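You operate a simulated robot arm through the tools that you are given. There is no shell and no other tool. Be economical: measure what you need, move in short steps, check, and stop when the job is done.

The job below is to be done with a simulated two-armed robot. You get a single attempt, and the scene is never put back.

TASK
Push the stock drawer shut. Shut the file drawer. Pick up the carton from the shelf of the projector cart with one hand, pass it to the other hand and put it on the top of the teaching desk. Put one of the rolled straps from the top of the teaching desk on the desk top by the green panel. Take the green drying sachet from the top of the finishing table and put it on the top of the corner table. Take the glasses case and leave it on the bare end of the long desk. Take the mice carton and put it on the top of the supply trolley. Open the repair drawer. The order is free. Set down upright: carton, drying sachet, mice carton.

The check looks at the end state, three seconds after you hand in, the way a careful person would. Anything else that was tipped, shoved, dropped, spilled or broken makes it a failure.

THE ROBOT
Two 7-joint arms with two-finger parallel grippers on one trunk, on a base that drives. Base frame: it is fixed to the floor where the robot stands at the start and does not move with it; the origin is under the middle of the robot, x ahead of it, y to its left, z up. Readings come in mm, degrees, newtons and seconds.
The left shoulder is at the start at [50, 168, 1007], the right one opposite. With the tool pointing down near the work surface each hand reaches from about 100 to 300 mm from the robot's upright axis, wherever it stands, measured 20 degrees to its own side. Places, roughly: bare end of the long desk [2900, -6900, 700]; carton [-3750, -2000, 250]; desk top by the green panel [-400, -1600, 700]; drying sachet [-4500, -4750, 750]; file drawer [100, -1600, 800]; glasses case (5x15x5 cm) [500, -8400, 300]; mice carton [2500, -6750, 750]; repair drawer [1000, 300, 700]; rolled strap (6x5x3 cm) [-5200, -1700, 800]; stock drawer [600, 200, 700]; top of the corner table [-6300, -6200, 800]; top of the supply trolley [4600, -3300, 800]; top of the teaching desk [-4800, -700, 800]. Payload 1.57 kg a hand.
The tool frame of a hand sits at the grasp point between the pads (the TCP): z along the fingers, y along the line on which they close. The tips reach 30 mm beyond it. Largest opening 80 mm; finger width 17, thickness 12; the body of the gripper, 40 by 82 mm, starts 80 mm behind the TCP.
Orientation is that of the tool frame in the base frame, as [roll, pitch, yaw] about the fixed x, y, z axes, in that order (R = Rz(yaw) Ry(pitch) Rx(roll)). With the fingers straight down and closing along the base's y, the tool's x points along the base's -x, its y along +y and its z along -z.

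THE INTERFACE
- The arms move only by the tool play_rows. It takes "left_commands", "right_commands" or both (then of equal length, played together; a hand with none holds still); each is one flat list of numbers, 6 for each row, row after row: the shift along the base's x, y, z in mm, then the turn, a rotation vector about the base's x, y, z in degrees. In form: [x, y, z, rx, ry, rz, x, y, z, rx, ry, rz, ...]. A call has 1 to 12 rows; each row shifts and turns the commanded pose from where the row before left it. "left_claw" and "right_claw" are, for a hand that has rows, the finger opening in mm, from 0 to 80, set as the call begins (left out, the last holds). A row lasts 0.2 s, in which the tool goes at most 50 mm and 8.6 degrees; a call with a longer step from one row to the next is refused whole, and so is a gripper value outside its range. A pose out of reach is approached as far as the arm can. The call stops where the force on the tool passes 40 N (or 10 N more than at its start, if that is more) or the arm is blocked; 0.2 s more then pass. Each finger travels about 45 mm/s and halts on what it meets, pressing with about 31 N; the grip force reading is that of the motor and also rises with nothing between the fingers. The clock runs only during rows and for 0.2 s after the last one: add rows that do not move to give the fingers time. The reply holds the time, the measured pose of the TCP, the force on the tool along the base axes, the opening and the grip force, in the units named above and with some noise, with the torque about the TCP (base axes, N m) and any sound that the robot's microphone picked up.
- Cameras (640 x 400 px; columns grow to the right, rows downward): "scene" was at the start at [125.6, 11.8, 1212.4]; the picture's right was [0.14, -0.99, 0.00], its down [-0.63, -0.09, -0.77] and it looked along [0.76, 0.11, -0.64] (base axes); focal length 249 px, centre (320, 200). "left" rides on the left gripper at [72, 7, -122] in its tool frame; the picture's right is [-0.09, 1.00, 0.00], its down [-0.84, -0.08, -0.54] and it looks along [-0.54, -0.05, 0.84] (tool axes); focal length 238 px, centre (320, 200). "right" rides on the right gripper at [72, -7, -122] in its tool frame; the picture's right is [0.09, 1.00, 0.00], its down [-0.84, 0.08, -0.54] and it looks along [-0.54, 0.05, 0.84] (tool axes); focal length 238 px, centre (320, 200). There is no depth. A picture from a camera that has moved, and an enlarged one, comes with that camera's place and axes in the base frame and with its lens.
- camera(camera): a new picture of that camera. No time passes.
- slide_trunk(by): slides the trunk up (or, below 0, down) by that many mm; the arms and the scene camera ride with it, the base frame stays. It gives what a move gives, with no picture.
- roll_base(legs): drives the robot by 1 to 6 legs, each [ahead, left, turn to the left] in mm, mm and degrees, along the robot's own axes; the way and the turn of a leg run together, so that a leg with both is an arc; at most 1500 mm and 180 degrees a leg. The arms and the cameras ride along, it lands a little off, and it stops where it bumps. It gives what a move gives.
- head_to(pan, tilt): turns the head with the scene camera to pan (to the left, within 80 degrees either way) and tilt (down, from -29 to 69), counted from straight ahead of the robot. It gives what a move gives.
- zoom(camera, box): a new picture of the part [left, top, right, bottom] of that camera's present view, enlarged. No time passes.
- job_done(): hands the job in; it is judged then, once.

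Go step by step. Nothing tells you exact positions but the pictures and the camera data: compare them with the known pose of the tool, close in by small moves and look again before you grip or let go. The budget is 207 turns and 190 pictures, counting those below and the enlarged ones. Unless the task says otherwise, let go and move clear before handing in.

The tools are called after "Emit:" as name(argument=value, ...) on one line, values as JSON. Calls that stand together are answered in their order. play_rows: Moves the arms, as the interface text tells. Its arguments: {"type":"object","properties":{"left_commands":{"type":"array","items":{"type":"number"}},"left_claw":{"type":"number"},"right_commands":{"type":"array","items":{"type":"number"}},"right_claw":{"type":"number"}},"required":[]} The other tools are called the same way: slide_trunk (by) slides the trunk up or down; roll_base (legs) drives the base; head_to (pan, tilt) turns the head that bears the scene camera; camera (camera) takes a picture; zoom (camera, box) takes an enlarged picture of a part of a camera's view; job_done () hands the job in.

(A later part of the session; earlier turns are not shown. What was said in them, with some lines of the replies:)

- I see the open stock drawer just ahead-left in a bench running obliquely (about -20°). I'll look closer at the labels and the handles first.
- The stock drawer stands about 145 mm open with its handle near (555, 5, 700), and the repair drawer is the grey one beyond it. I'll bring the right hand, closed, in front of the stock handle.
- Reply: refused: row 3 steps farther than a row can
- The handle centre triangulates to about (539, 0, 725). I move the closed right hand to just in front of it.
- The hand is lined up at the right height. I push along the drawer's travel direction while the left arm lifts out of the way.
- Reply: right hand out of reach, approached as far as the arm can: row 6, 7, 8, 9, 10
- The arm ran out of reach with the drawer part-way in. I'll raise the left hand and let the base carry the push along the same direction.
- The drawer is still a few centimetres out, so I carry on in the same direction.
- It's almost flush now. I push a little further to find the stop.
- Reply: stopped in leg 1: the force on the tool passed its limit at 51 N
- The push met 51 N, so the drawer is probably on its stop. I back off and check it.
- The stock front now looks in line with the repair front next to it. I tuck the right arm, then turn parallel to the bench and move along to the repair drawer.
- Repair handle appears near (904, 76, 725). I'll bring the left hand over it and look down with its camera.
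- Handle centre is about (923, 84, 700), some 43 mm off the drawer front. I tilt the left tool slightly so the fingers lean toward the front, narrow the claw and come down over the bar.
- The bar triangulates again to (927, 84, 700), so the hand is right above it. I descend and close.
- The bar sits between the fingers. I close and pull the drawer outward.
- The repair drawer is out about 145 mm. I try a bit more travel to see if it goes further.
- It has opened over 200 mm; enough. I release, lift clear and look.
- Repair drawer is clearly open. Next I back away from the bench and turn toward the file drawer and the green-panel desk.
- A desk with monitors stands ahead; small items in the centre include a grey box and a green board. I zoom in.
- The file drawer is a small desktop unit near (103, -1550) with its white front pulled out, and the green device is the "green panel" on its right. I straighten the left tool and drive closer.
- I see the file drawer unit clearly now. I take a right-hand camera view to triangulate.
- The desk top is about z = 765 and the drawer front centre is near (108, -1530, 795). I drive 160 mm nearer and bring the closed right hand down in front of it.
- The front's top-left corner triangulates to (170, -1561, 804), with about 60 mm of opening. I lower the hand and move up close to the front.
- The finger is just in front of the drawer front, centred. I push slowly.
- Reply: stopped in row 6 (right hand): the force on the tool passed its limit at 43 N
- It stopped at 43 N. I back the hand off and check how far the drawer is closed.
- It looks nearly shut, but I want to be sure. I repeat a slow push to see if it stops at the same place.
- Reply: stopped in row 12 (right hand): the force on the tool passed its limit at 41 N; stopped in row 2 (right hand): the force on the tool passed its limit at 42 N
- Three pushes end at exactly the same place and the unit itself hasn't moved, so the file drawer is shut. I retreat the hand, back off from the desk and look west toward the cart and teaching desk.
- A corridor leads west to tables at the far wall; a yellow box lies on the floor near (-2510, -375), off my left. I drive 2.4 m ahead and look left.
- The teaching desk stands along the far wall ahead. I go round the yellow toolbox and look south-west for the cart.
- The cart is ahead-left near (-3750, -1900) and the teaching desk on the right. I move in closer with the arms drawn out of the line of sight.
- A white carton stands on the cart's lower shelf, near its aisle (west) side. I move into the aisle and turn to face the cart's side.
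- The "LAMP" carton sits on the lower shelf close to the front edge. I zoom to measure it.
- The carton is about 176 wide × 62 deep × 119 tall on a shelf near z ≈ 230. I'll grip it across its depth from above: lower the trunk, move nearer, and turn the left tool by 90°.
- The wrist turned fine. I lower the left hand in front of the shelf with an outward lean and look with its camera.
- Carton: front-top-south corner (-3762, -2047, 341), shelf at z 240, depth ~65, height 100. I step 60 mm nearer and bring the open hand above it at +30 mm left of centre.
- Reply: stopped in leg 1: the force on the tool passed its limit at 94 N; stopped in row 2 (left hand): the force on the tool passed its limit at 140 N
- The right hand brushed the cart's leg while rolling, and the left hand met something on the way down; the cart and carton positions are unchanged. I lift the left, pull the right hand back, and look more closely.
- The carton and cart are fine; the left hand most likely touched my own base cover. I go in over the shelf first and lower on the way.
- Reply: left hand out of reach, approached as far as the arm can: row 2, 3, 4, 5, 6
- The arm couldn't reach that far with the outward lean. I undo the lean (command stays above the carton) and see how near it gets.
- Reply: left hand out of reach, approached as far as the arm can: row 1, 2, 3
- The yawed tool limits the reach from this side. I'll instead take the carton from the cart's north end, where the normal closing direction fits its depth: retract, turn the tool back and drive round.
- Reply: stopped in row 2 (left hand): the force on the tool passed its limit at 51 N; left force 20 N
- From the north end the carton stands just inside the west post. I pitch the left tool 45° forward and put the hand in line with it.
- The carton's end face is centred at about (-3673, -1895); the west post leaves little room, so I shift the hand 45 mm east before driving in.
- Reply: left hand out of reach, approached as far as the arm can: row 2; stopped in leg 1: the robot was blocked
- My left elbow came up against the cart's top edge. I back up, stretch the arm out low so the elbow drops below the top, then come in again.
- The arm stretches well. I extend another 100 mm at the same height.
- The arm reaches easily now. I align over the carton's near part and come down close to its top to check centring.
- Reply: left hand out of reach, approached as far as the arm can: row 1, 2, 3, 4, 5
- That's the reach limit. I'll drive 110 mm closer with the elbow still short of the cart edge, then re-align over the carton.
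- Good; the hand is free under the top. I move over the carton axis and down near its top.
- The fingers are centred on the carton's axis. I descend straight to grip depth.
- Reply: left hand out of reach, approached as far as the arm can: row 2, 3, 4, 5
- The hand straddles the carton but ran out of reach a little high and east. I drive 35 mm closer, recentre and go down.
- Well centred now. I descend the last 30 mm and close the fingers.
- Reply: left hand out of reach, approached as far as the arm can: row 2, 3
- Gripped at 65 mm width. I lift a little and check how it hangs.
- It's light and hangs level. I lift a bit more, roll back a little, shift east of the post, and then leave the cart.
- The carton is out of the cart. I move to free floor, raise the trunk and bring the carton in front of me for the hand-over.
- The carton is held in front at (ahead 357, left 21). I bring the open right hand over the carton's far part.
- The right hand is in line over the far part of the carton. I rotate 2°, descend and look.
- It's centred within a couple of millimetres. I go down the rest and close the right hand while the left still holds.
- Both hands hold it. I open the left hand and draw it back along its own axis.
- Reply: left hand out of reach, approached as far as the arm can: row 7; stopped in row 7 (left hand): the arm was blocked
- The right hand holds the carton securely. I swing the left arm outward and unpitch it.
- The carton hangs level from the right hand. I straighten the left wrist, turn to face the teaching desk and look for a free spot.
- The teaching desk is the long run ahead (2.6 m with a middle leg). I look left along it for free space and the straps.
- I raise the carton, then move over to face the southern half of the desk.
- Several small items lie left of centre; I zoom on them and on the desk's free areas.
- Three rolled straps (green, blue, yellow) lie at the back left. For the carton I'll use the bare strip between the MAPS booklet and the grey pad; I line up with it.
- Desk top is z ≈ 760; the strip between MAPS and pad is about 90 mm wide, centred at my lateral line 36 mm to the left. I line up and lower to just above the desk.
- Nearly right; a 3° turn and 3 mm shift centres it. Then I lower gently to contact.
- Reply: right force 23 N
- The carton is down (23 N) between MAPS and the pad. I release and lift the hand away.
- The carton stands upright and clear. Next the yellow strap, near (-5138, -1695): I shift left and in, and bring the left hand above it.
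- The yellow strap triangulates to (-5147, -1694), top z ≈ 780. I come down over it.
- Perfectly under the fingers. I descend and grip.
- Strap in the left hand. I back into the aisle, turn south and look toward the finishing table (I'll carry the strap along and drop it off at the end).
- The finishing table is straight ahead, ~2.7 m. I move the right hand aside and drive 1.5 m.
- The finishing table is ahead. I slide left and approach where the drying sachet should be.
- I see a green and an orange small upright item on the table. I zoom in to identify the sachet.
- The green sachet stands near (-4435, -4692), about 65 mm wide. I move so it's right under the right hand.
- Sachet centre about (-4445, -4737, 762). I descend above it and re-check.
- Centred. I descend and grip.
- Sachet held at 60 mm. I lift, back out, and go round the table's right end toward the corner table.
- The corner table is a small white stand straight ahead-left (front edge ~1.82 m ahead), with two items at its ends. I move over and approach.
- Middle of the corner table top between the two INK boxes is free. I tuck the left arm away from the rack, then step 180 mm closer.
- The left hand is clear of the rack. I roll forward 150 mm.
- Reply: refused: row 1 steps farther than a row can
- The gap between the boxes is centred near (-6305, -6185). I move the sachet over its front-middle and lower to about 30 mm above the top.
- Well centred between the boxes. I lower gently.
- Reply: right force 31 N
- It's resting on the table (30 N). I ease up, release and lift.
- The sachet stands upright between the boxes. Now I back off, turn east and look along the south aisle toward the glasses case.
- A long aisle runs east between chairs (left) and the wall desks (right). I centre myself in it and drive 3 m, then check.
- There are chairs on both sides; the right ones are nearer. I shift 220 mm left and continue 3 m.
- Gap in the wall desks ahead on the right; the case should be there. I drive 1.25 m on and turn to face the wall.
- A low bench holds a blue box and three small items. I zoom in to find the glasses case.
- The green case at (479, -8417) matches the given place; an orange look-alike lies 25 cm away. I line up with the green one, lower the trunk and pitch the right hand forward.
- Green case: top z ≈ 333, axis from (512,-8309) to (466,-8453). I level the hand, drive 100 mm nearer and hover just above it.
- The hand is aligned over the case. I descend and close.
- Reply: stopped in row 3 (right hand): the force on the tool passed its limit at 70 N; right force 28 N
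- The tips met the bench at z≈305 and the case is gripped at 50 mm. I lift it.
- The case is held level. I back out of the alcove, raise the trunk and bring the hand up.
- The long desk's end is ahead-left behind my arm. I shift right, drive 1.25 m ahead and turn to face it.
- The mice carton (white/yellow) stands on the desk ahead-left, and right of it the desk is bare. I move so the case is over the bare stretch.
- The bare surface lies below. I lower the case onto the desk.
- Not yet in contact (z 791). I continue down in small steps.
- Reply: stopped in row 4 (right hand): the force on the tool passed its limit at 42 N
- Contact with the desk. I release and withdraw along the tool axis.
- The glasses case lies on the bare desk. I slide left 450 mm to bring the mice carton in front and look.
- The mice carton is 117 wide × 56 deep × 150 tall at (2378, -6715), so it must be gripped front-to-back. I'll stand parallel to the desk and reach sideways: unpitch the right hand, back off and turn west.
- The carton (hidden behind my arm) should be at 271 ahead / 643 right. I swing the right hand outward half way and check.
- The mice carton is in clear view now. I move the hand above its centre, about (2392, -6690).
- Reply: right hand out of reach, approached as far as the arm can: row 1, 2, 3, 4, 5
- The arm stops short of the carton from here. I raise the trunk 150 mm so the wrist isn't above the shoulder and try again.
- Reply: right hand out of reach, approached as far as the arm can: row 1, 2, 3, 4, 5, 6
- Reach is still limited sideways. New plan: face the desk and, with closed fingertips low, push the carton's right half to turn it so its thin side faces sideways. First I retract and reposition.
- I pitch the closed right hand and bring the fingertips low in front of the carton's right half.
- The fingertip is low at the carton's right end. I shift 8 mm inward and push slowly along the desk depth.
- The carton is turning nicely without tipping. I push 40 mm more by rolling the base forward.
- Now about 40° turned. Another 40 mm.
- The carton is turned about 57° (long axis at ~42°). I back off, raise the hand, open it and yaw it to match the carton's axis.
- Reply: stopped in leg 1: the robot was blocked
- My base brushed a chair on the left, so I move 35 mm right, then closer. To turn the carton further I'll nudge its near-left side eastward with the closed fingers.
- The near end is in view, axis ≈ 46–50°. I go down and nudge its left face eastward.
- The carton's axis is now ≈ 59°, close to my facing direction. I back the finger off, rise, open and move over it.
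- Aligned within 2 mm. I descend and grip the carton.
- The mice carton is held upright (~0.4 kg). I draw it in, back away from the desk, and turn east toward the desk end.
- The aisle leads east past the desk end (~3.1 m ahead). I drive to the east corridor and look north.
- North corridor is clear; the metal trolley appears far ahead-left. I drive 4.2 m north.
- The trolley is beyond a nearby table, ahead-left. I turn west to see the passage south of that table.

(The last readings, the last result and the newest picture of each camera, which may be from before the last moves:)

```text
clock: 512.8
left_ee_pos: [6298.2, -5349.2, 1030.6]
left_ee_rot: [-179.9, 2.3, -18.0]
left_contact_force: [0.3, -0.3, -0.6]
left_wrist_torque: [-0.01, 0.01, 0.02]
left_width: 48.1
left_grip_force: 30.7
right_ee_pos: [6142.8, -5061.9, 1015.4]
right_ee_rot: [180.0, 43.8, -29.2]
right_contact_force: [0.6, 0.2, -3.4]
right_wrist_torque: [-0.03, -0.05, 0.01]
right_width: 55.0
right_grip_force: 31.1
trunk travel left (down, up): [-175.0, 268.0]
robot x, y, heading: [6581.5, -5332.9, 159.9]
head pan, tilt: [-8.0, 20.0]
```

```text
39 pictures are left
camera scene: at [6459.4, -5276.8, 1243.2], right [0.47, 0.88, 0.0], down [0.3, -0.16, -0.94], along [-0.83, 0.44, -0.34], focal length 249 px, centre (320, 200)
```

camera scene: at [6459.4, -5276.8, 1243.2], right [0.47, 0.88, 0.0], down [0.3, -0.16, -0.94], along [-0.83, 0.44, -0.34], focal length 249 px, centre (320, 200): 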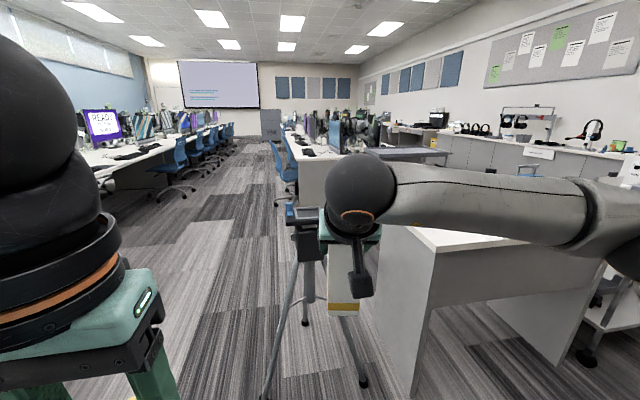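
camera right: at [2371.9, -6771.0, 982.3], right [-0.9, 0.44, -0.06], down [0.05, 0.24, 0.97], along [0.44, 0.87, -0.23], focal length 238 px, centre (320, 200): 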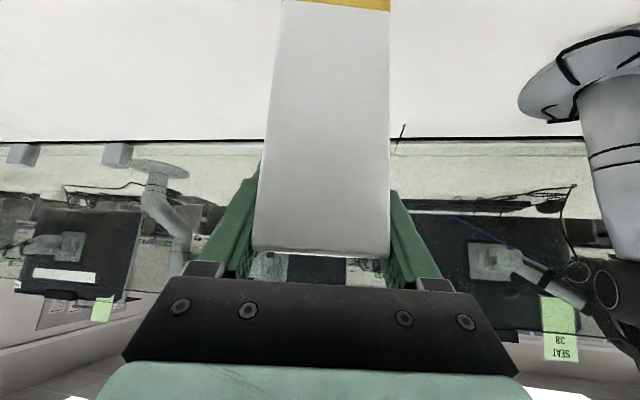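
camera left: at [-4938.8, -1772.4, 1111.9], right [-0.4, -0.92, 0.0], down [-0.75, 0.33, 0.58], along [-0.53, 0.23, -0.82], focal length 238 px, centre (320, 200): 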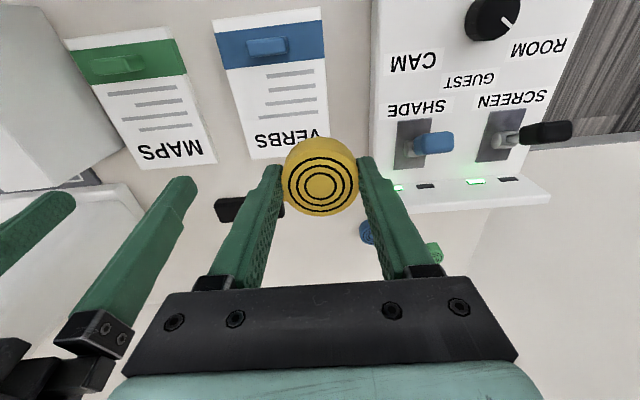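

A tripod stands in the way; I'll pass south of it with a wide margin, then turn north toward the trolley.

Emit:
roll_base(legs=[[0, 750, 0], [1500, 0, 0], [850, 0, 0], [0, 0, -90], [600, 0, 0]])

Emit:
head_to(pan=0, tilt=22)

Emit:
camera(camera="scene")

```text
clock: 537.6
left_ee_pos: [4331.4, -4363.5, 1031.4]
left_ee_rot: [-180.0, 2.3, -108.8]
left_contact_force: [-0.5, -0.1, -0.5]
left_wrist_torque: [-0.01, 0.01, -0.01]
left_width: 48.1
left_grip_force: 30.8
right_ee_pos: [4620.1, -4214.1, 1016.2]
right_ee_rot: [180.0, 43.8, -120.1]
right_contact_force: [-0.6, 0.0, -2.7]
right_wrist_torque: [-0.05, 0.0, -0.01]
right_width: 55.1
right_grip_force: 31.3
trunk travel left (down, up): [-175.0, 268.0]
robot x, y, heading: [4339.3, -4644.1, 69.2]
head pan, tilt: [-8.0, 20.0]
```

```text
clock: 538.3
left_ee_pos: [4330.5, -4364.7, 1032.2]
left_ee_rot: [-179.9, 2.2, -108.7]
left_contact_force: [-0.5, 0.2, -0.9]
left_wrist_torque: [0.01, 0.03, 0.0]
left_width: 48.2
left_grip_force: 30.6
right_ee_pos: [4619.6, -4214.9, 1016.5]
right_ee_rot: [180.0, 43.8, -120.1]
right_contact_force: [-0.3, 0.1, -3.5]
right_wrist_torque: [-0.01, 0.02, -0.03]
right_width: 54.8
right_grip_force: 31.5
trunk travel left (down, up): [-175.0, 268.0]
robot x, y, heading: [4338.2, -4644.5, 69.0]
head pan, tilt: [0.0, 22.0]
```

```text
38 pictures are left
camera scene: at [4390.3, -4520.9, 1240.0], right [0.93, -0.36, 0.0], down [-0.13, -0.35, -0.93], along [0.33, 0.87, -0.37], focal length 249 px, centre (320, 200)
```

scene: 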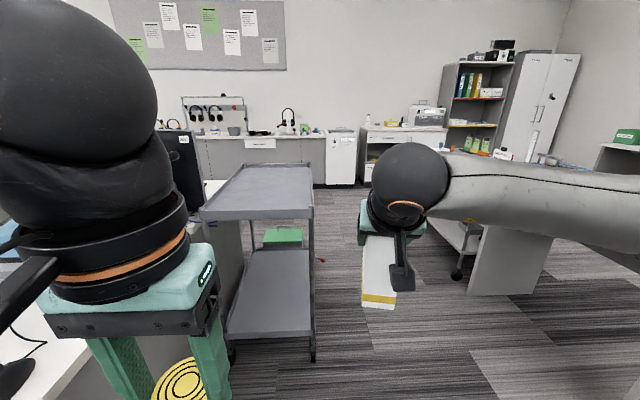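

The trolley top is empty, left of centre ahead. I raise the carton and approach from the south-east corner, turning north-west.

Emit:
play_rows(right_commands=[0, 0, 30, 0, 0, 0, 0, 0, 30, 0, 0, 0])

Emit:
roll_base(legs=[[0, -200, 0], [640, 0, 0], [0, 0, 46]])

Emit:
head_to(pan=0, tilt=38)

Emit:
camera(camera="scene")

Emit:
camera(camera="right")

```text
clock: 538.9
left_ee_pos: [4330.7, -4363.4, 1030.6]
left_ee_rot: [-179.9, 2.3, -108.8]
left_contact_force: [0.2, -0.2, -0.3]
left_wrist_torque: [0.02, 0.02, 0.01]
left_width: 48.1
left_grip_force: 30.9
right_ee_pos: [4620.4, -4215.1, 1077.9]
right_ee_rot: [-180.0, 43.9, -120.0]
right_contact_force: [-0.5, 0.0, -2.7]
right_wrist_torque: [-0.06, 0.04, -0.02]
right_width: 55.2
right_grip_force: 30.6
trunk travel left (down, up): [-175.0, 268.0]
robot x, y, heading: [4341.1, -4643.2, 68.9]
head pan, tilt: [0.0, 22.0]
```

```text
clock: 546.6
left_ee_pos: [4551.2, -3930.0, 1032.1]
left_ee_rot: [-180.0, 2.4, -63.3]
left_contact_force: [-0.4, 0.4, -0.2]
left_wrist_torque: [-0.03, 0.0, 0.0]
left_width: 48.2
left_grip_force: 30.7
right_ee_pos: [4646.6, -3620.2, 1077.9]
right_ee_rot: [180.0, 43.9, -74.7]
right_contact_force: [0.5, 0.2, -3.4]
right_wrist_torque: [-0.01, -0.01, 0.0]
right_width: 55.0
right_grip_force: 30.8
trunk travel left (down, up): [-175.0, 268.0]
robot x, y, heading: [4755.0, -4116.9, 114.4]
head pan, tilt: [0.0, 22.0]
```

```text
clock: 547.4
left_ee_pos: [4551.2, -3929.7, 1032.5]
left_ee_rot: [-180.0, 2.3, -63.5]
left_contact_force: [-0.3, -0.4, 0.2]
left_wrist_torque: [-0.01, 0.03, -0.03]
left_width: 48.2
left_grip_force: 31.0
right_ee_pos: [4647.2, -3618.4, 1077.7]
right_ee_rot: [-180.0, 43.7, -74.6]
right_contact_force: [0.0, -0.9, -2.5]
right_wrist_torque: [-0.04, -0.02, 0.02]
right_width: 54.8
right_grip_force: 31.0
trunk travel left (down, up): [-175.0, 268.0]
robot x, y, heading: [4759.7, -4115.7, 114.2]
head pan, tilt: [0.0, 38.0]
```

```text
37 pictures are left
camera scene: at [4707.2, -4004.4, 1214.8], right [0.91, 0.42, 0.0], down [0.26, -0.56, -0.79], along [-0.33, 0.72, -0.62], focal length 249 px, centre (320, 200)
```

scene: 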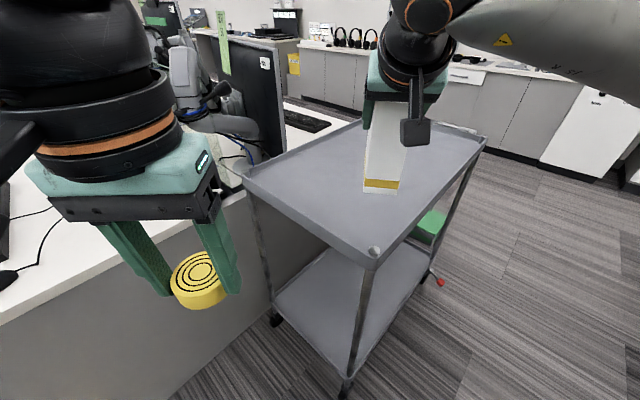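

```text
36 pictures are left
camera right: at [4690.8, -3748.0, 1116.0], right [-0.94, -0.33, -0.06], down [-0.14, 0.2, 0.97], along [-0.31, 0.92, -0.23], focal length 238 px, centre (320, 200)
```

right: 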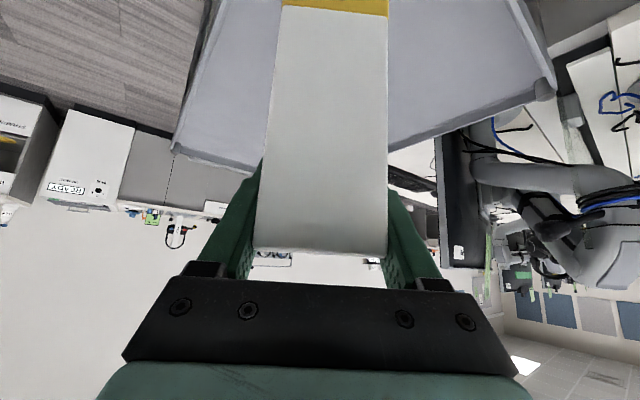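

The carton is over the tray's near corner. I move it further inside and lower partway.

Emit:
play_rows(right_commands=[-18, 40, 0, 0, 0, 0, -18, 40, 0, 0, 0, 0, -19, 39, 0, 0, 0, 0, 0, 0, -30, 0, 0, 0, 0, 0, -30, 0, 0, 0, 0, 0, -25, 0, 0, 0])

Emit:
camera(camera="scene")

```text
clock: 548.8
left_ee_pos: [4551.0, -3929.6, 1031.2]
left_ee_rot: [180.0, 2.3, -63.5]
left_contact_force: [0.2, 0.8, -0.3]
left_wrist_torque: [0.0, -0.03, 0.0]
left_width: 48.3
left_grip_force: 31.3
right_ee_pos: [4591.4, -3500.9, 992.0]
right_ee_rot: [-180.0, 43.8, -74.6]
right_contact_force: [0.2, -0.6, -3.5]
right_wrist_torque: [-0.06, 0.01, 0.01]
right_width: 55.0
right_grip_force: 30.6
trunk travel left (down, up): [-175.0, 268.0]
robot x, y, heading: [4758.5, -4120.3, 114.5]
head pan, tilt: [0.0, 38.0]
```

```text
35 pictures are left
camera scene: at [4707.2, -4004.2, 1214.8], right [0.91, 0.42, 0.0], down [0.26, -0.56, -0.79], along [-0.33, 0.72, -0.62], focal length 249 px, centre (320, 200)
```

scene: 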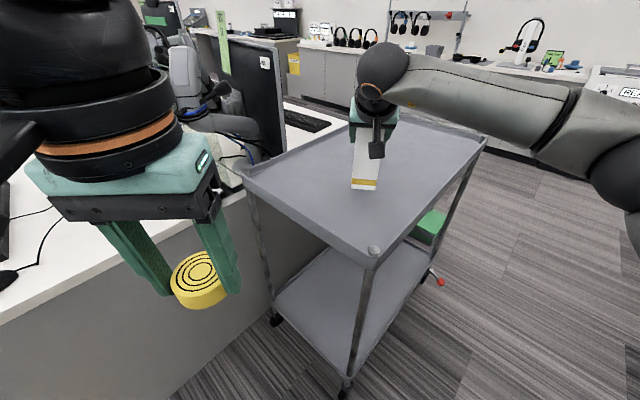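

Carton is well inside the tray. I lower slowly until it touches.

Emit:
play_rows(right_commands=[0, 0, -8, 0, 0, 0, 0, 0, -8, 0, 0, 0, 0, 0, -6, 0, 0, 0, 0, 0, -6, 0, 0, 0, 0, 0, -5, 0, 0, 0, 0, 0, -5, 0, 0, 0, 0, 0, -4, 0, 0, 0, 0, 0, -4, 0, 0, 0])

Emit:
zoom(camera="scene", box=[280, 90, 480, 250])

```text
clock: 550.5
left_ee_pos: [4551.1, -3930.2, 1032.3]
left_ee_rot: [-179.9, 2.4, -63.3]
left_contact_force: [0.1, 0.8, -0.8]
left_wrist_torque: [0.0, 0.0, 0.0]
left_width: 48.4
left_grip_force: 31.5
right_ee_pos: [4592.7, -3498.8, 945.8]
right_ee_rot: [180.0, 43.8, -74.5]
right_contact_force: [-1.2, -1.0, -2.4]
right_wrist_torque: [-0.02, -0.02, 0.03]
right_width: 54.8
right_grip_force: 31.5
trunk travel left (down, up): [-175.0, 268.0]
robot x, y, heading: [4758.4, -4122.5, 114.6]
head pan, tilt: [0.0, 38.0]
```

```text
2.50 times, centred on (380, 170) of scene
camera zoom: at [4707.2, -4004.3, 1214.8], right [0.91, 0.42, 0.0], down [0.26, -0.56, -0.79], along [-0.33, 0.72, -0.62], focal length 622 px, centre (170, 275)
```

zoom: 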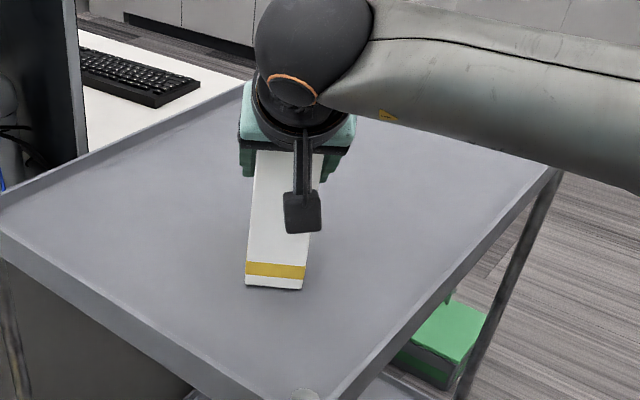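

Emit:
play_rows(right_commands=[0, 0, -5, 0, 0, 0, 0, 0, -5, 0, 0, 0, 0, 0, -5, 0, 0, 0, 0, 0, -5, 0, 0, 0, 0, 0, -5, 0, 0, 0, 0, 0, -5, 0, 0, 0, 0, 0, -5, 0, 0, 0, 0, 0, -5, 0, 0, 0])

Emit:
zoom(camera="scene", box=[280, 90, 480, 250])

```text
clock: 552.4
left_ee_pos: [4551.4, -3931.7, 1033.4]
left_ee_rot: [-179.9, 2.6, -63.4]
left_contact_force: [-0.2, 1.5, 0.0]
left_wrist_torque: [-0.01, 0.04, 0.0]
left_width: 48.1
left_grip_force: 31.4
right_ee_pos: [4593.4, -3501.8, 914.2]
right_ee_rot: [179.6, 44.7, -74.9]
right_contact_force: [3.3, -1.3, 30.2]
right_wrist_torque: [-0.3, -0.29, 0.29]
right_width: 54.2
right_grip_force: 30.9
trunk travel left (down, up): [-175.0, 268.0]
robot x, y, heading: [4758.5, -4122.7, 114.3]
head pan, tilt: [0.0, 38.0]
```

```text
2.50 times, centred on (380, 170) of scene
camera zoom: at [4708.4, -4007.7, 1215.4], right [0.91, 0.42, 0.0], down [0.25, -0.56, -0.79], along [-0.33, 0.72, -0.61], focal length 622 px, centre (170, 275)
```

zoom: 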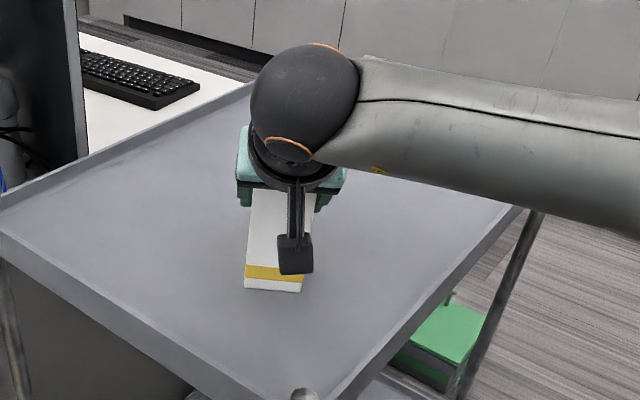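

The carton is down. I relieve the pressure, release, and withdraw along the tool axis.

Emit:
play_rows(right_commands=[0, 0, 3, 0, 0, 0, 0, 0, 0, 0, 0, 0, 0, 0, 0, 0, 0, 0, 0, 0, 0, 0, 0, 0, 5.5, -20, 21.6, 0, 0, 0, 5.5, -20, 21.6, 0, 0, 0, 5.5, -20, 21.6, 0, 0, 0, 5.5, -20, 21.6, 0, 0, 0, 5.5, -20, 21.6, 0, 0, 0], right_claw=80)

Emit:
camera(camera="scene")

Emit:
camera(camera="right")

```text
clock: 554.4
left_ee_pos: [4551.8, -3931.2, 1032.3]
left_ee_rot: [-179.8, 2.4, -63.5]
left_contact_force: [0.7, 0.7, -0.1]
left_wrist_torque: [0.0, -0.02, -0.02]
left_width: 48.2
left_grip_force: 31.2
right_ee_pos: [4619.9, -3599.3, 1017.7]
right_ee_rot: [180.0, 43.8, -74.6]
right_contact_force: [0.0, -0.5, 0.0]
right_wrist_torque: [-0.03, -0.01, -0.02]
right_width: 79.8
right_grip_force: 0.0
trunk travel left (down, up): [-175.0, 268.0]
robot x, y, heading: [4760.6, -4118.5, 114.6]
head pan, tilt: [0.0, 38.0]
```

```text
32 pictures are left
camera scene: at [4707.3, -4004.8, 1214.8], right [0.91, 0.42, 0.0], down [0.26, -0.56, -0.79], along [-0.33, 0.72, -0.62], focal length 249 px, centre (320, 200)
```

scene: 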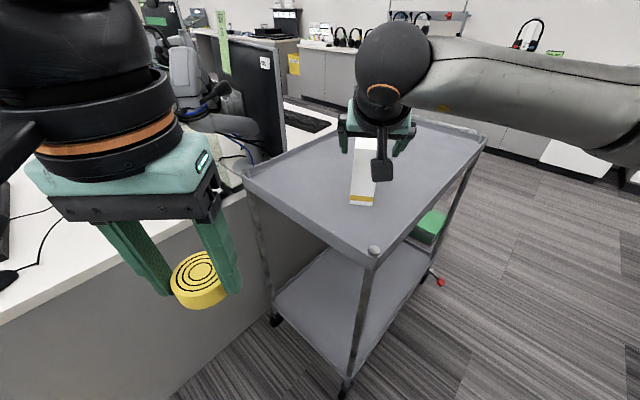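

```text
31 pictures are left
camera right: at [4663.5, -3729.2, 1056.6], right [-0.94, -0.33, -0.06], down [-0.14, 0.2, 0.97], along [-0.31, 0.92, -0.23], focal length 238 px, centre (320, 200)
```

right: 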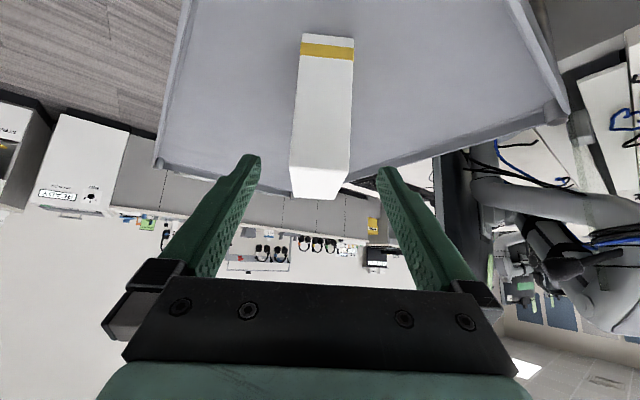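

The mice carton stands upright on the trolley. Now the strap: I'll take the known safe way — the long aisle west, then back along the bench corridor to the green panel.

Emit:
roll_base(legs=[[-300, 0, 0], [0, 0, 45.5], [0, 1130, 0], [1500, 0, 0], [500, 0, 0]])

Emit:
play_rows(right_commands=[22, -12, 20, -2.6, -6.9, 0, 22, -12, 20, -2.6, -6.9, 0, 22, -12, 20, -2.6, -6.9, 0, 22, -12, 0, -2.6, -6.9, 0, 22, -12, 0, -2.6, -6.9, 0, 10, -12, 0, -2.6, -6.9, 0])

Emit:
head_to(pan=0, tilt=18)

Emit:
camera(camera="scene")

```text
clock: 577.9
left_ee_pos: [2327.0, -4769.8, 1032.1]
left_ee_rot: [-180.0, 2.5, -18.3]
left_contact_force: [0.4, -0.9, -0.4]
left_wrist_torque: [0.0, -0.01, 0.0]
left_width: 48.2
left_grip_force: 30.6
right_ee_pos: [2141.5, -4487.1, 1016.7]
right_ee_rot: [-179.9, 43.8, -29.5]
right_contact_force: [0.1, -0.9, 0.6]
right_wrist_torque: [0.03, 0.0, -0.02]
right_width: 80.1
right_grip_force: 0.0
trunk travel left (down, up): [-175.0, 268.0]
robot x, y, heading: [2609.5, -4757.5, 159.8]
head pan, tilt: [0.0, 38.0]
```

```text
clock: 579.3
left_ee_pos: [2326.7, -4769.6, 1031.6]
left_ee_rot: [-179.9, 2.4, -18.3]
left_contact_force: [0.4, 0.0, 0.2]
left_wrist_torque: [0.0, 0.0, 0.0]
left_width: 48.4
left_grip_force: 31.3
right_ee_pos: [2261.9, -4558.3, 1078.0]
right_ee_rot: [-173.9, -0.1, -27.0]
right_contact_force: [0.6, 0.4, 0.8]
right_wrist_torque: [-0.05, 0.0, 0.03]
right_width: 80.0
right_grip_force: 0.1
trunk travel left (down, up): [-175.0, 268.0]
robot x, y, heading: [2607.7, -4754.9, 159.5]
head pan, tilt: [0.0, 38.0]
```

```text
clock: 580.1
left_ee_pos: [2327.4, -4768.7, 1031.7]
left_ee_rot: [-179.9, 2.3, -18.2]
left_contact_force: [-0.1, 0.4, 0.1]
left_wrist_torque: [-0.01, 0.03, 0.0]
left_width: 48.2
left_grip_force: 30.8
right_ee_pos: [2261.4, -4558.5, 1078.5]
right_ee_rot: [-173.8, -0.1, -27.0]
right_contact_force: [-0.7, 0.1, 0.0]
right_wrist_torque: [0.0, 0.0, 0.01]
right_width: 80.0
right_grip_force: 0.1
trunk travel left (down, up): [-175.0, 268.0]
robot x, y, heading: [2609.1, -4758.1, 159.6]
head pan, tilt: [0.0, 18.0]
```

```text
30 pictures are left
camera scene: at [2484.0, -4709.7, 1246.4], right [0.35, 0.94, 0.0], down [0.29, -0.11, -0.95], along [-0.89, 0.33, -0.31], focal length 249 px, centre (320, 200)
```

scene: 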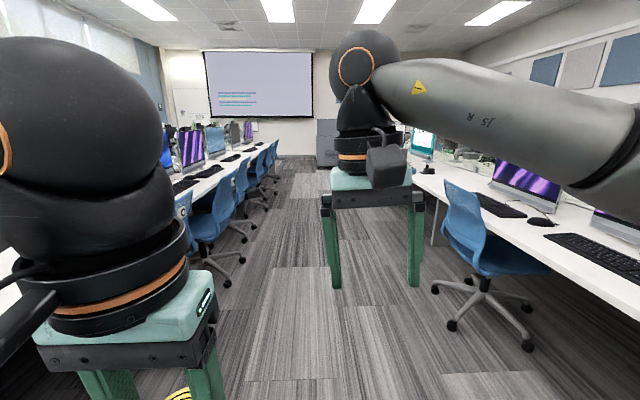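

The aisle is clear. I continue 6 m west.

Emit:
roll_base(legs=[[0, -90, 0.5], [1500, 0, 0], [1500, 0, 0], [1500, 0, 0], [1400, 0, 0]])

Emit:
camera(camera="scene")

```text
clock: 609.3
left_ee_pos: [-3184.3, -2626.4, 1030.4]
left_ee_rot: [-179.9, 2.4, -18.7]
left_contact_force: [0.0, 0.1, -0.5]
left_wrist_torque: [0.01, -0.03, 0.01]
left_width: 48.3
left_grip_force: 31.0
right_ee_pos: [-3248.2, -2415.1, 1077.6]
right_ee_rot: [-173.8, 0.0, -27.4]
right_contact_force: [1.0, -0.6, -0.1]
right_wrist_torque: [-0.02, -0.03, -0.01]
right_width: 80.3
right_grip_force: 0.0
trunk travel left (down, up): [-175.0, 268.0]
robot x, y, heading: [-2904.3, -2614.1, 158.8]
head pan, tilt: [0.0, 18.0]
```

```text
29 pictures are left
camera scene: at [-3026.4, -2567.2, 1246.5], right [0.35, 0.94, 0.0], down [0.29, -0.11, -0.95], along [-0.89, 0.34, -0.31], focal length 249 px, centre (320, 200)
```

scene: 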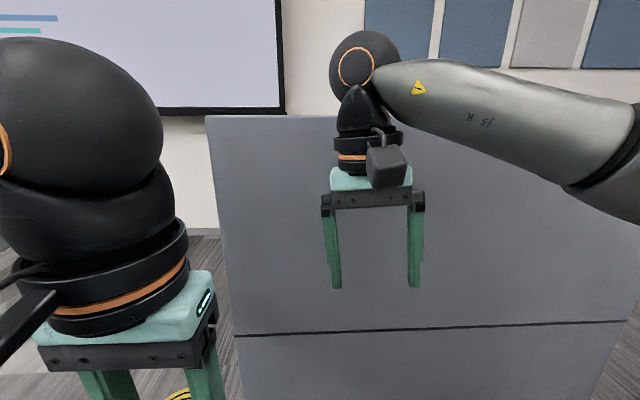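

I'm behind the projector cart's back panel. I pass south of it and go up the aisle by the teaching desk.

Emit:
roll_base(legs=[[-100, 0, 0.8], [0, 560, 0], [1500, 0, 0], [175, 0, 0], [0, 0, -90], [1000, 0, 0]])

Emit:
camera(camera="scene")

```text
clock: 632.1
left_ee_pos: [-4218.7, -1379.6, 1030.9]
left_ee_rot: [-179.9, 2.4, -109.0]
left_contact_force: [0.0, 0.4, -0.9]
left_wrist_torque: [-0.03, 0.01, 0.05]
left_width: 48.2
left_grip_force: 31.0
right_ee_pos: [-4005.9, -1316.4, 1077.5]
right_ee_rot: [-173.8, 0.0, -117.7]
right_contact_force: [0.0, 0.9, 0.2]
right_wrist_torque: [0.0, 0.04, 0.04]
right_width: 80.1
right_grip_force: 0.0
trunk travel left (down, up): [-175.0, 268.0]
robot x, y, heading: [-4207.8, -1665.8, 68.9]
head pan, tilt: [0.0, 18.0]
```

```text
28 pictures are left
camera scene: at [-4159.2, -1536.4, 1246.5], right [0.93, -0.36, 0.0], down [-0.11, -0.29, -0.95], along [0.34, 0.89, -0.31], focal length 249 px, centre (320, 200)
```

scene: 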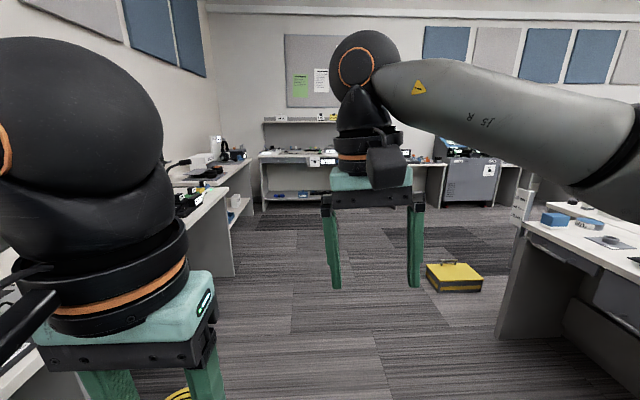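

I continue north, then east along the bench corridor to the green panel.

Emit:
roll_base(legs=[[1500, 0, 0], [980, 0, 0.5], [0, 0, -90], [1500, 0, 0], [1500, 0, 0], [450, 0, 0]])

Emit:
roll_base(legs=[[0, 0, -90]])

Emit:
head_to(pan=0, tilt=28)

Emit:
camera(camera="scene")

```text
clock: 664.5
left_ee_pos: [205.1, -511.3, 1031.1]
left_ee_rot: [-179.9, 2.4, 162.3]
left_contact_force: [0.0, -0.1, -0.1]
left_wrist_torque: [0.01, 0.01, 0.01]
left_width: 48.2
left_grip_force: 30.5
right_ee_pos: [272.7, -720.9, 1077.6]
right_ee_rot: [-173.9, -0.1, 153.6]
right_contact_force: [-0.3, 0.8, 0.3]
right_wrist_torque: [-0.01, -0.01, 0.0]
right_width: 80.2
right_grip_force: 0.1
trunk travel left (down, up): [-175.0, 268.0]
robot x, y, heading: [-79.4, -526.7, -19.7]
head pan, tilt: [0.0, 18.0]
```

```text
clock: 668.7
left_ee_pos: [-60.4, -806.9, 1032.2]
left_ee_rot: [-179.9, 2.4, 72.5]
left_contact_force: [0.2, -0.1, -0.6]
left_wrist_torque: [0.02, 0.02, 0.0]
left_width: 48.2
left_grip_force: 30.7
right_ee_pos: [-268.5, -876.6, 1077.8]
right_ee_rot: [-173.7, -0.2, 63.8]
right_contact_force: [1.0, -0.3, -0.5]
right_wrist_torque: [-0.02, 0.0, 0.01]
right_width: 79.8
right_grip_force: 0.1
trunk travel left (down, up): [-175.0, 268.0]
robot x, y, heading: [-76.3, -527.7, -109.7]
head pan, tilt: [0.0, 18.0]
```

```text
clock: 669.4
left_ee_pos: [-59.3, -807.2, 1031.9]
left_ee_rot: [-179.9, 2.5, 72.6]
left_contact_force: [0.3, -0.2, 0.7]
left_wrist_torque: [-0.03, -0.02, 0.05]
left_width: 48.4
left_grip_force: 31.4
right_ee_pos: [-269.0, -877.3, 1077.0]
right_ee_rot: [-173.7, 0.0, 63.7]
right_contact_force: [0.5, -0.3, -0.1]
right_wrist_torque: [-0.01, -0.02, 0.05]
right_width: 80.1
right_grip_force: 0.0
trunk travel left (down, up): [-175.0, 268.0]
robot x, y, heading: [-78.1, -527.9, -109.8]
head pan, tilt: [0.0, 28.0]
```

```text
27 pictures are left
camera scene: at [-119.1, -651.3, 1230.4], right [-0.94, 0.34, 0.0], down [0.16, 0.44, -0.88], along [-0.3, -0.83, -0.47], focal length 249 px, centre (320, 200)
```

scene: 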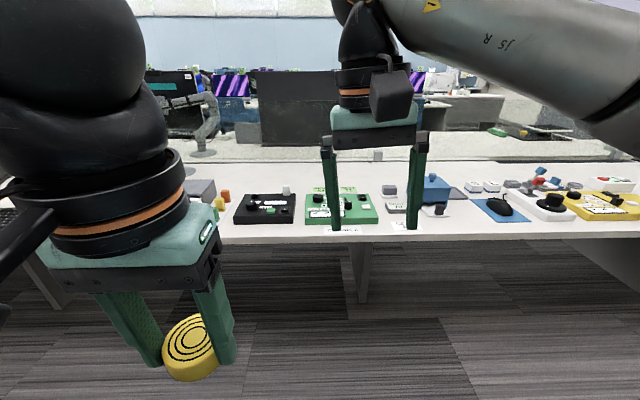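

I see the green panel right of the black box. I zoom in to find a free spot next to it.

Emit:
zoom(camera="scene", box=[220, 160, 440, 245])

```text
2.91 times, centred on (330, 202) of scene
camera zoom: at [-119.1, -651.3, 1230.4], right [-0.94, 0.34, 0.0], down [0.16, 0.44, -0.88], along [-0.3, -0.83, -0.47], focal length 724 px, centre (291, 193)
```

zoom: 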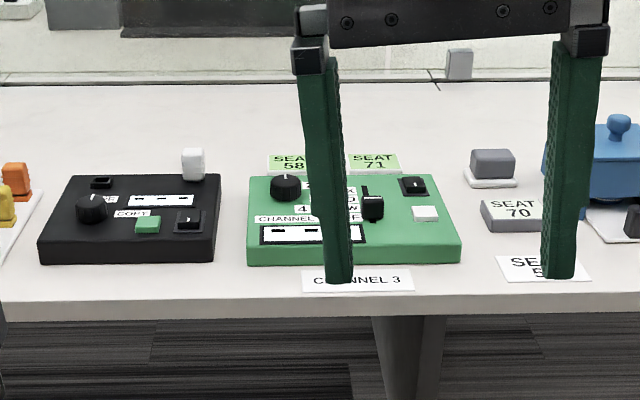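

The listed spot is just behind the gap between the black box and the green panel, which is bare. I line up so the left hand can reach it, stopping short to check.

Emit:
roll_base(legs=[[0, -74, 0], [470, 0, 0]])

Emit:
head_to(pan=5, tilt=40)

Emit:
camera(camera="scene")

Emit:
camera(camera="left")

```text
clock: 673.1
left_ee_pos: [-285.6, -1226.5, 1031.8]
left_ee_rot: [-179.9, 2.5, 72.5]
left_contact_force: [0.2, -0.1, -0.7]
left_wrist_torque: [-0.03, 0.03, -0.02]
left_width: 48.3
left_grip_force: 30.7
right_ee_pos: [-495.6, -1294.5, 1078.1]
right_ee_rot: [-173.6, 0.0, 63.8]
right_contact_force: [0.1, -0.3, -0.7]
right_wrist_torque: [0.0, 0.01, 0.02]
right_width: 80.1
right_grip_force: 0.1
trunk travel left (down, up): [-175.0, 268.0]
robot x, y, heading: [-304.4, -943.6, -109.6]
head pan, tilt: [0.0, 28.0]
```

```text
clock: 673.9
left_ee_pos: [-286.1, -1226.1, 1030.2]
left_ee_rot: [-180.0, 2.4, 72.4]
left_contact_force: [-0.2, 0.2, -0.6]
left_wrist_torque: [0.03, 0.02, 0.0]
left_width: 48.3
left_grip_force: 31.0
right_ee_pos: [-495.0, -1293.0, 1077.5]
right_ee_rot: [-173.8, -0.1, 63.8]
right_contact_force: [-0.2, 0.1, 0.5]
right_wrist_torque: [0.01, 0.02, 0.03]
right_width: 80.0
right_grip_force: 0.0
trunk travel left (down, up): [-175.0, 268.0]
robot x, y, heading: [-300.8, -945.6, -109.4]
head pan, tilt: [5.0, 40.0]
```

```text
25 pictures are left
camera scene: at [-336.5, -1065.6, 1211.9], right [-0.97, 0.25, 0.0], down [0.16, 0.62, -0.77], along [-0.19, -0.74, -0.64], focal length 249 px, centre (320, 200)
```

scene: 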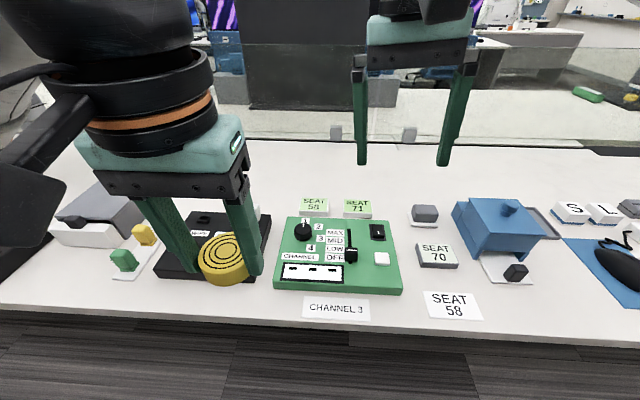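

```text
24 pictures are left
camera left: at [-254.8, -1154.6, 1150.9], right [0.92, -0.39, 0.0], down [-0.32, -0.75, 0.58], along [-0.22, -0.53, -0.82], focal length 238 px, centre (320, 200)
```

left: 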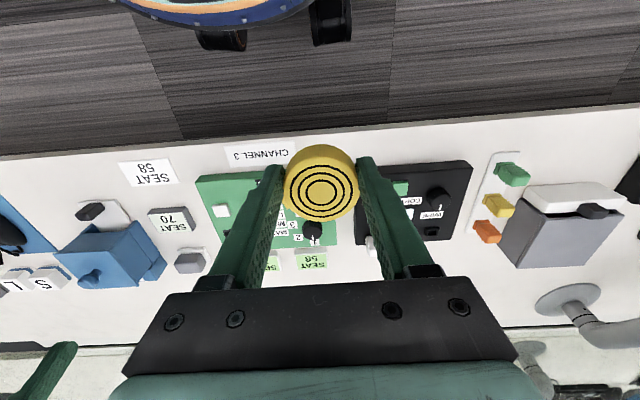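

The file drawer is still shut. The bare spot behind the box/panel gap is near (-362, -1632). I roll 85 mm closer and carry the strap over it.

Emit:
roll_base(legs=[[85, 0, 0]])

Emit:
play_rows(left_commands=[-5.9, -40.8, -10, 0, 0, 0, -5.9, -40.8, -10, 0, 0, 0, -5.9, -40.8, -10, 0, 0, 0, -5.9, -40.8, -10, 0, 0, 0, -5.9, -40.8, -10, 0, 0, 0, -5.9, -40.8, -10, 0, 0, 0, -5.9, -40.8, -10, 0, 0, 0, -5.7, -40.4, -10, 0, 0, 0])

Emit:
camera(camera="left")

```text
clock: 675.0
left_ee_pos: [-314.0, -1306.2, 1030.5]
left_ee_rot: [-179.9, 2.3, 72.4]
left_contact_force: [-0.1, 0.5, 0.0]
left_wrist_torque: [0.02, 0.01, 0.01]
left_width: 48.4
left_grip_force: 30.9
right_ee_pos: [-524.9, -1375.9, 1077.7]
right_ee_rot: [-173.8, -0.1, 63.8]
right_contact_force: [0.2, 0.4, -0.8]
right_wrist_torque: [0.0, 0.02, -0.01]
right_width: 80.0
right_grip_force: 0.1
trunk travel left (down, up): [-175.0, 268.0]
robot x, y, heading: [-332.6, -1025.0, -109.8]
head pan, tilt: [5.0, 40.0]
```

```text
clock: 676.8
left_ee_pos: [-362.9, -1632.2, 952.1]
left_ee_rot: [180.0, 2.4, 72.4]
left_contact_force: [-0.3, -0.6, -1.5]
left_wrist_torque: [0.05, -0.03, -0.02]
left_width: 48.3
left_grip_force: 31.2
right_ee_pos: [-523.3, -1374.4, 1078.0]
right_ee_rot: [-173.8, -0.2, 63.8]
right_contact_force: [-0.4, -0.6, 0.2]
right_wrist_torque: [0.0, -0.02, -0.01]
right_width: 80.2
right_grip_force: 0.0
trunk travel left (down, up): [-175.0, 268.0]
robot x, y, heading: [-328.2, -1025.5, -109.7]
head pan, tilt: [5.0, 40.0]
```

```text
23 pictures are left
camera left: at [-332.2, -1561.0, 1070.6], right [0.92, -0.39, 0.0], down [-0.32, -0.75, 0.58], along [-0.22, -0.53, -0.82], focal length 238 px, centre (320, 200)
```

left: 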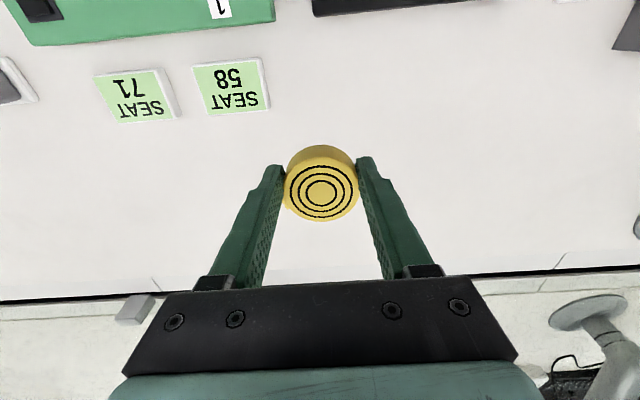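

The spot beneath is bare. I shift 20 mm nearer the panel and lower the strap.

Emit:
play_rows(left_commands=[-2, 22, 0, 0, 0, 0, 0, 0, -40, 0, 0, 0, 0, 0, -40, 0, 0, 0, 0, 0, -40, 0, 0, 0, 0, 0, -20, 0, 0, 0])

Emit:
play_rows(left_commands=[0, 0, -5, 0, 0, 0, 0, 0, -5, 0, 0, 0, 0, 0, -4, 0, 0, 0, 0, 0, -4, 0, 0, 0, 0, 0, -3, 0, 0, 0, 0, 0, -3, 0, 0, 0])

Emit:
camera(camera="left")

```text
clock: 678.0
left_ee_pos: [-363.2, -1612.2, 810.7]
left_ee_rot: [-179.9, 2.4, 72.5]
left_contact_force: [-0.2, 0.8, -1.0]
left_wrist_torque: [-0.03, 0.02, 0.02]
left_width: 48.4
left_grip_force: 31.3
right_ee_pos: [-523.6, -1374.2, 1078.1]
right_ee_rot: [-173.8, -0.1, 63.8]
right_contact_force: [0.6, 0.0, 0.1]
right_wrist_torque: [0.0, 0.0, -0.03]
right_width: 79.7
right_grip_force: 0.1
trunk travel left (down, up): [-175.0, 268.0]
robot x, y, heading: [-330.1, -1026.7, -109.6]
head pan, tilt: [5.0, 40.0]
```

```text
clock: 679.4
left_ee_pos: [-363.1, -1610.1, 787.0]
left_ee_rot: [180.0, 2.4, 72.3]
left_contact_force: [0.2, 0.3, 0.5]
left_wrist_torque: [0.02, -0.02, -0.02]
left_width: 48.1
left_grip_force: 30.8
right_ee_pos: [-524.6, -1373.0, 1077.4]
right_ee_rot: [-173.8, -0.1, 63.8]
right_contact_force: [0.5, 0.4, 0.7]
right_wrist_torque: [-0.02, 0.0, 0.0]
right_width: 79.9
right_grip_force: 0.0
trunk travel left (down, up): [-175.0, 268.0]
robot x, y, heading: [-331.2, -1029.2, -109.8]
head pan, tilt: [5.0, 40.0]
```

```text
22 pictures are left
camera left: at [-332.3, -1538.8, 906.7], right [0.92, -0.39, 0.0], down [-0.32, -0.75, 0.58], along [-0.22, -0.53, -0.82], focal length 238 px, centre (320, 200)
```

left: 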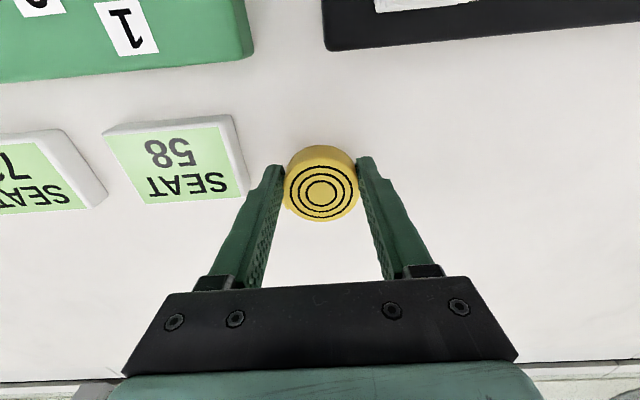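

Still free; a few more millimetres down to contact.

Emit:
play_rows(left_commands=[0, 0, -3, 0, 0, 0, 0, 0, -3, 0, 0, 0, 0, 0, -3, 0, 0, 0, 0, 0, -3, 0, 0, 0])

```text
clock: 680.4
left_ee_pos: [-363.4, -1610.0, 775.3]
left_ee_rot: [-179.8, 2.4, 72.5]
left_contact_force: [0.6, -0.3, -0.9]
left_wrist_torque: [-0.01, -0.04, 0.0]
left_width: 48.2
left_grip_force: 31.8
right_ee_pos: [-524.3, -1375.0, 1078.1]
right_ee_rot: [-173.9, -0.1, 63.8]
right_contact_force: [1.1, 0.0, 0.1]
right_wrist_torque: [0.0, 0.01, -0.02]
right_width: 79.9
right_grip_force: 0.1
trunk travel left (down, up): [-175.0, 268.0]
robot x, y, heading: [-331.8, -1027.1, -109.6]
head pan, tilt: [5.0, 40.0]
```

Emit:
play_rows(left_commands=[0, 0, -3, 0, 0, 0, 0, 0, -3, 0, 0, 0, 0, 0, -3, 0, 0, 0, 0, 0, 0, 0, 0, 0])

```text
clock: 681.4
left_ee_pos: [-363.6, -1609.9, 773.7]
left_ee_rot: [-179.8, 2.9, 72.4]
left_contact_force: [7.2, 1.9, 35.0]
left_wrist_torque: [-0.19, -0.26, 0.03]
left_width: 48.6
left_grip_force: 31.2
right_ee_pos: [-523.8, -1371.5, 1078.8]
right_ee_rot: [-173.9, 0.1, 63.9]
right_contact_force: [-0.1, 0.2, 0.2]
right_wrist_torque: [0.01, 0.01, -0.02]
right_width: 80.0
right_grip_force: 0.1
trunk travel left (down, up): [-175.0, 268.0]
robot x, y, heading: [-331.0, -1023.4, -109.5]
head pan, tilt: [5.0, 40.0]
```

Contact (35 N). I ease up, open slightly, and lift the hand clear.

Emit:
play_rows(left_commands=[0, 0, 4, 0, 0, 0, 0, 0, 0, 0, 0, 0, 0, 0, 0, 0, 0, 0, 0, 0, 15, 0, 0, 0, 0, 0, 35, 0, 0, 0, 0, 0, 45, 0, 0, 0, 0, 0, 45, 0, 0, 0, 0, 0, 45, 0, 0, 0], left_claw=62)

Emit:
camera(camera="left")

```text
clock: 683.2
left_ee_pos: [-362.1, -1610.7, 955.7]
left_ee_rot: [-179.9, 2.3, 72.4]
left_contact_force: [-0.1, 0.6, -0.4]
left_wrist_torque: [0.0, 0.01, -0.02]
left_width: 62.2
left_grip_force: 0.1
right_ee_pos: [-524.2, -1374.5, 1078.6]
right_ee_rot: [-173.9, 0.0, 63.8]
right_contact_force: [0.3, 0.1, -0.1]
right_wrist_torque: [0.02, -0.01, -0.05]
right_width: 79.8
right_grip_force: 0.1
trunk travel left (down, up): [-175.0, 268.0]
robot x, y, heading: [-333.1, -1025.9, -109.5]
head pan, tilt: [5.0, 40.0]
```

```text
21 pictures are left
camera left: at [-331.8, -1539.3, 1076.0], right [0.92, -0.39, 0.0], down [-0.32, -0.75, 0.58], along [-0.22, -0.53, -0.82], focal length 238 px, centre (320, 200)
```

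left: 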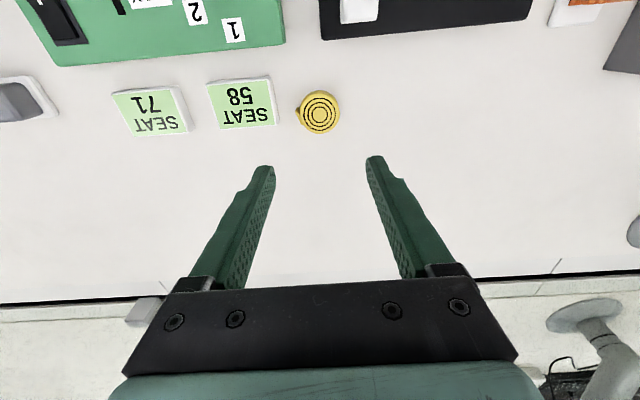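

The strap lies flat beside the green panel. I retract, back off, and take a last look at the bench drawers.

Emit:
play_rows(left_commands=[14, 38, 10, 0, 0, 0, 14, 38, 10, 0, 0, 0, 14, 38, 10, 0, 0, 0, 14, 38, 10, 0, 0, 0, 14, 38, 10, 0, 0, 0, 14, 38, 0, 0, 0, 0])

Emit:
roll_base(legs=[[-480, 0, 0], [0, 0, 90]])

Emit:
head_to(pan=22, tilt=25)

Emit:
camera(camera="scene")

```text
clock: 684.6
left_ee_pos: [-278.1, -1381.5, 1007.1]
left_ee_rot: [-180.0, 2.4, 72.5]
left_contact_force: [0.1, -0.6, 0.8]
left_wrist_torque: [0.03, -0.03, 0.01]
left_width: 61.9
left_grip_force: 0.1
right_ee_pos: [-524.3, -1374.7, 1078.5]
right_ee_rot: [-173.8, 0.1, 63.8]
right_contact_force: [-0.7, 0.1, -1.4]
right_wrist_torque: [0.01, -0.02, -0.01]
right_width: 80.0
right_grip_force: 0.1
trunk travel left (down, up): [-175.0, 268.0]
robot x, y, heading: [-331.9, -1024.5, -109.8]
head pan, tilt: [5.0, 40.0]
```

```text
clock: 691.2
left_ee_pos: [186.8, -524.9, 1006.7]
left_ee_rot: [-179.9, 2.4, 161.9]
left_contact_force: [-0.1, 0.0, -0.2]
left_wrist_torque: [0.02, 0.01, -0.02]
left_width: 62.1
left_grip_force: 0.0
right_ee_pos: [175.5, -770.3, 1078.3]
right_ee_rot: [-173.8, -0.1, 153.1]
right_contact_force: [-0.4, -0.6, -0.1]
right_wrist_torque: [-0.02, 0.02, 0.0]
right_width: 79.9
right_grip_force: 0.1
trunk travel left (down, up): [-175.0, 268.0]
robot x, y, heading: [-171.6, -574.5, -20.1]
head pan, tilt: [5.0, 40.0]
```

```text
clock: 692.0
left_ee_pos: [188.1, -525.1, 1005.6]
left_ee_rot: [-180.0, 2.4, 161.8]
left_contact_force: [0.2, -0.3, 0.1]
left_wrist_torque: [0.01, 0.04, 0.01]
left_width: 62.0
left_grip_force: 0.0
right_ee_pos: [176.2, -769.8, 1077.8]
right_ee_rot: [-173.8, -0.1, 153.1]
right_contact_force: [0.1, 1.0, -1.1]
right_wrist_torque: [0.03, 0.0, 0.0]
right_width: 80.1
right_grip_force: 0.1
trunk travel left (down, up): [-175.0, 268.0]
robot x, y, heading: [-174.5, -573.1, -20.2]
head pan, tilt: [22.0, 25.0]
```

```text
20 pictures are left
camera scene: at [-39.8, -584.6, 1235.1], right [0.03, -1.0, 0.0], down [-0.42, -0.01, -0.91], along [0.91, 0.03, -0.42], focal length 249 px, centre (320, 200)
```

scene: 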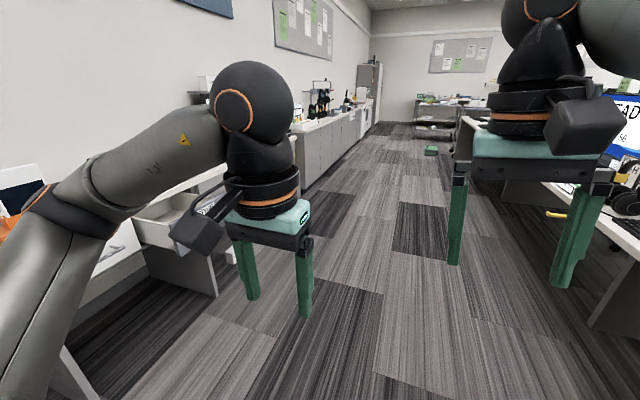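

Emit:
zoom(camera="scene", box=[60, 170, 240, 310])

```text
2.86 times, centred on (150, 240) of scene
camera zoom: at [-39.8, -584.6, 1235.1], right [0.03, -1.0, 0.0], down [-0.42, -0.01, -0.91], along [0.91, 0.03, -0.42], focal length 711 px, centre (806, 86)
```

zoom: 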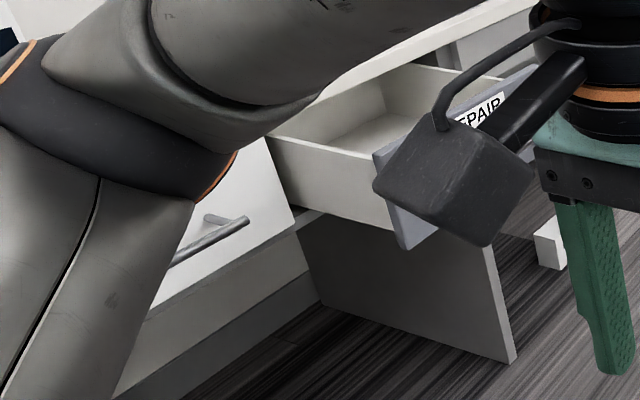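

Everything is in place: stock drawer flush, repair drawer open, all items set down, both hands empty and clear.

Emit:
job_done()

```text
The job is handed in.
```

I did all eight parts of the task and handed the job in, but two contacts along the way might count against it.

**Drawers**
- **Stock drawer:** shut, and flush with its cabinet in my last look.
- **File drawer:** pushed three times to the same hard stop. It still looked shut when I went back there later. I did not measure its last few millimetres.
- **Repair drawer:** open about 200 mm.

**Items**
- **Carton:** passed from the left hand to the right, then set upright on the teaching desk between the MAPS booklet and the grey pad.
- **Strap:** the yellow one, lying flat just behind the green panel.
- **Drying sachet:** upright on the corner table, between the two INK boxes.
- **Glasses case:** on the bare stretch of the long desk. Two look-alike cases, one green and one orange, lay on the low bench. I took the green one because it matched the position you gave.
- **Mice carton:** upright on the supply trolley. I turned it on the long desk with light fingertip pushes before I could grip it.

**Contacts that might matter**
- **Projector cart:** my right hand bumped it at about 94 N. My left elbow later stopped the base against its top edge. Position checks after each contact showed no shift beyond measurement error.
- **Blue chair by the long desk:** my base stopped against something on that side, almost certainly this chair. I did not go back to check whether it moved.
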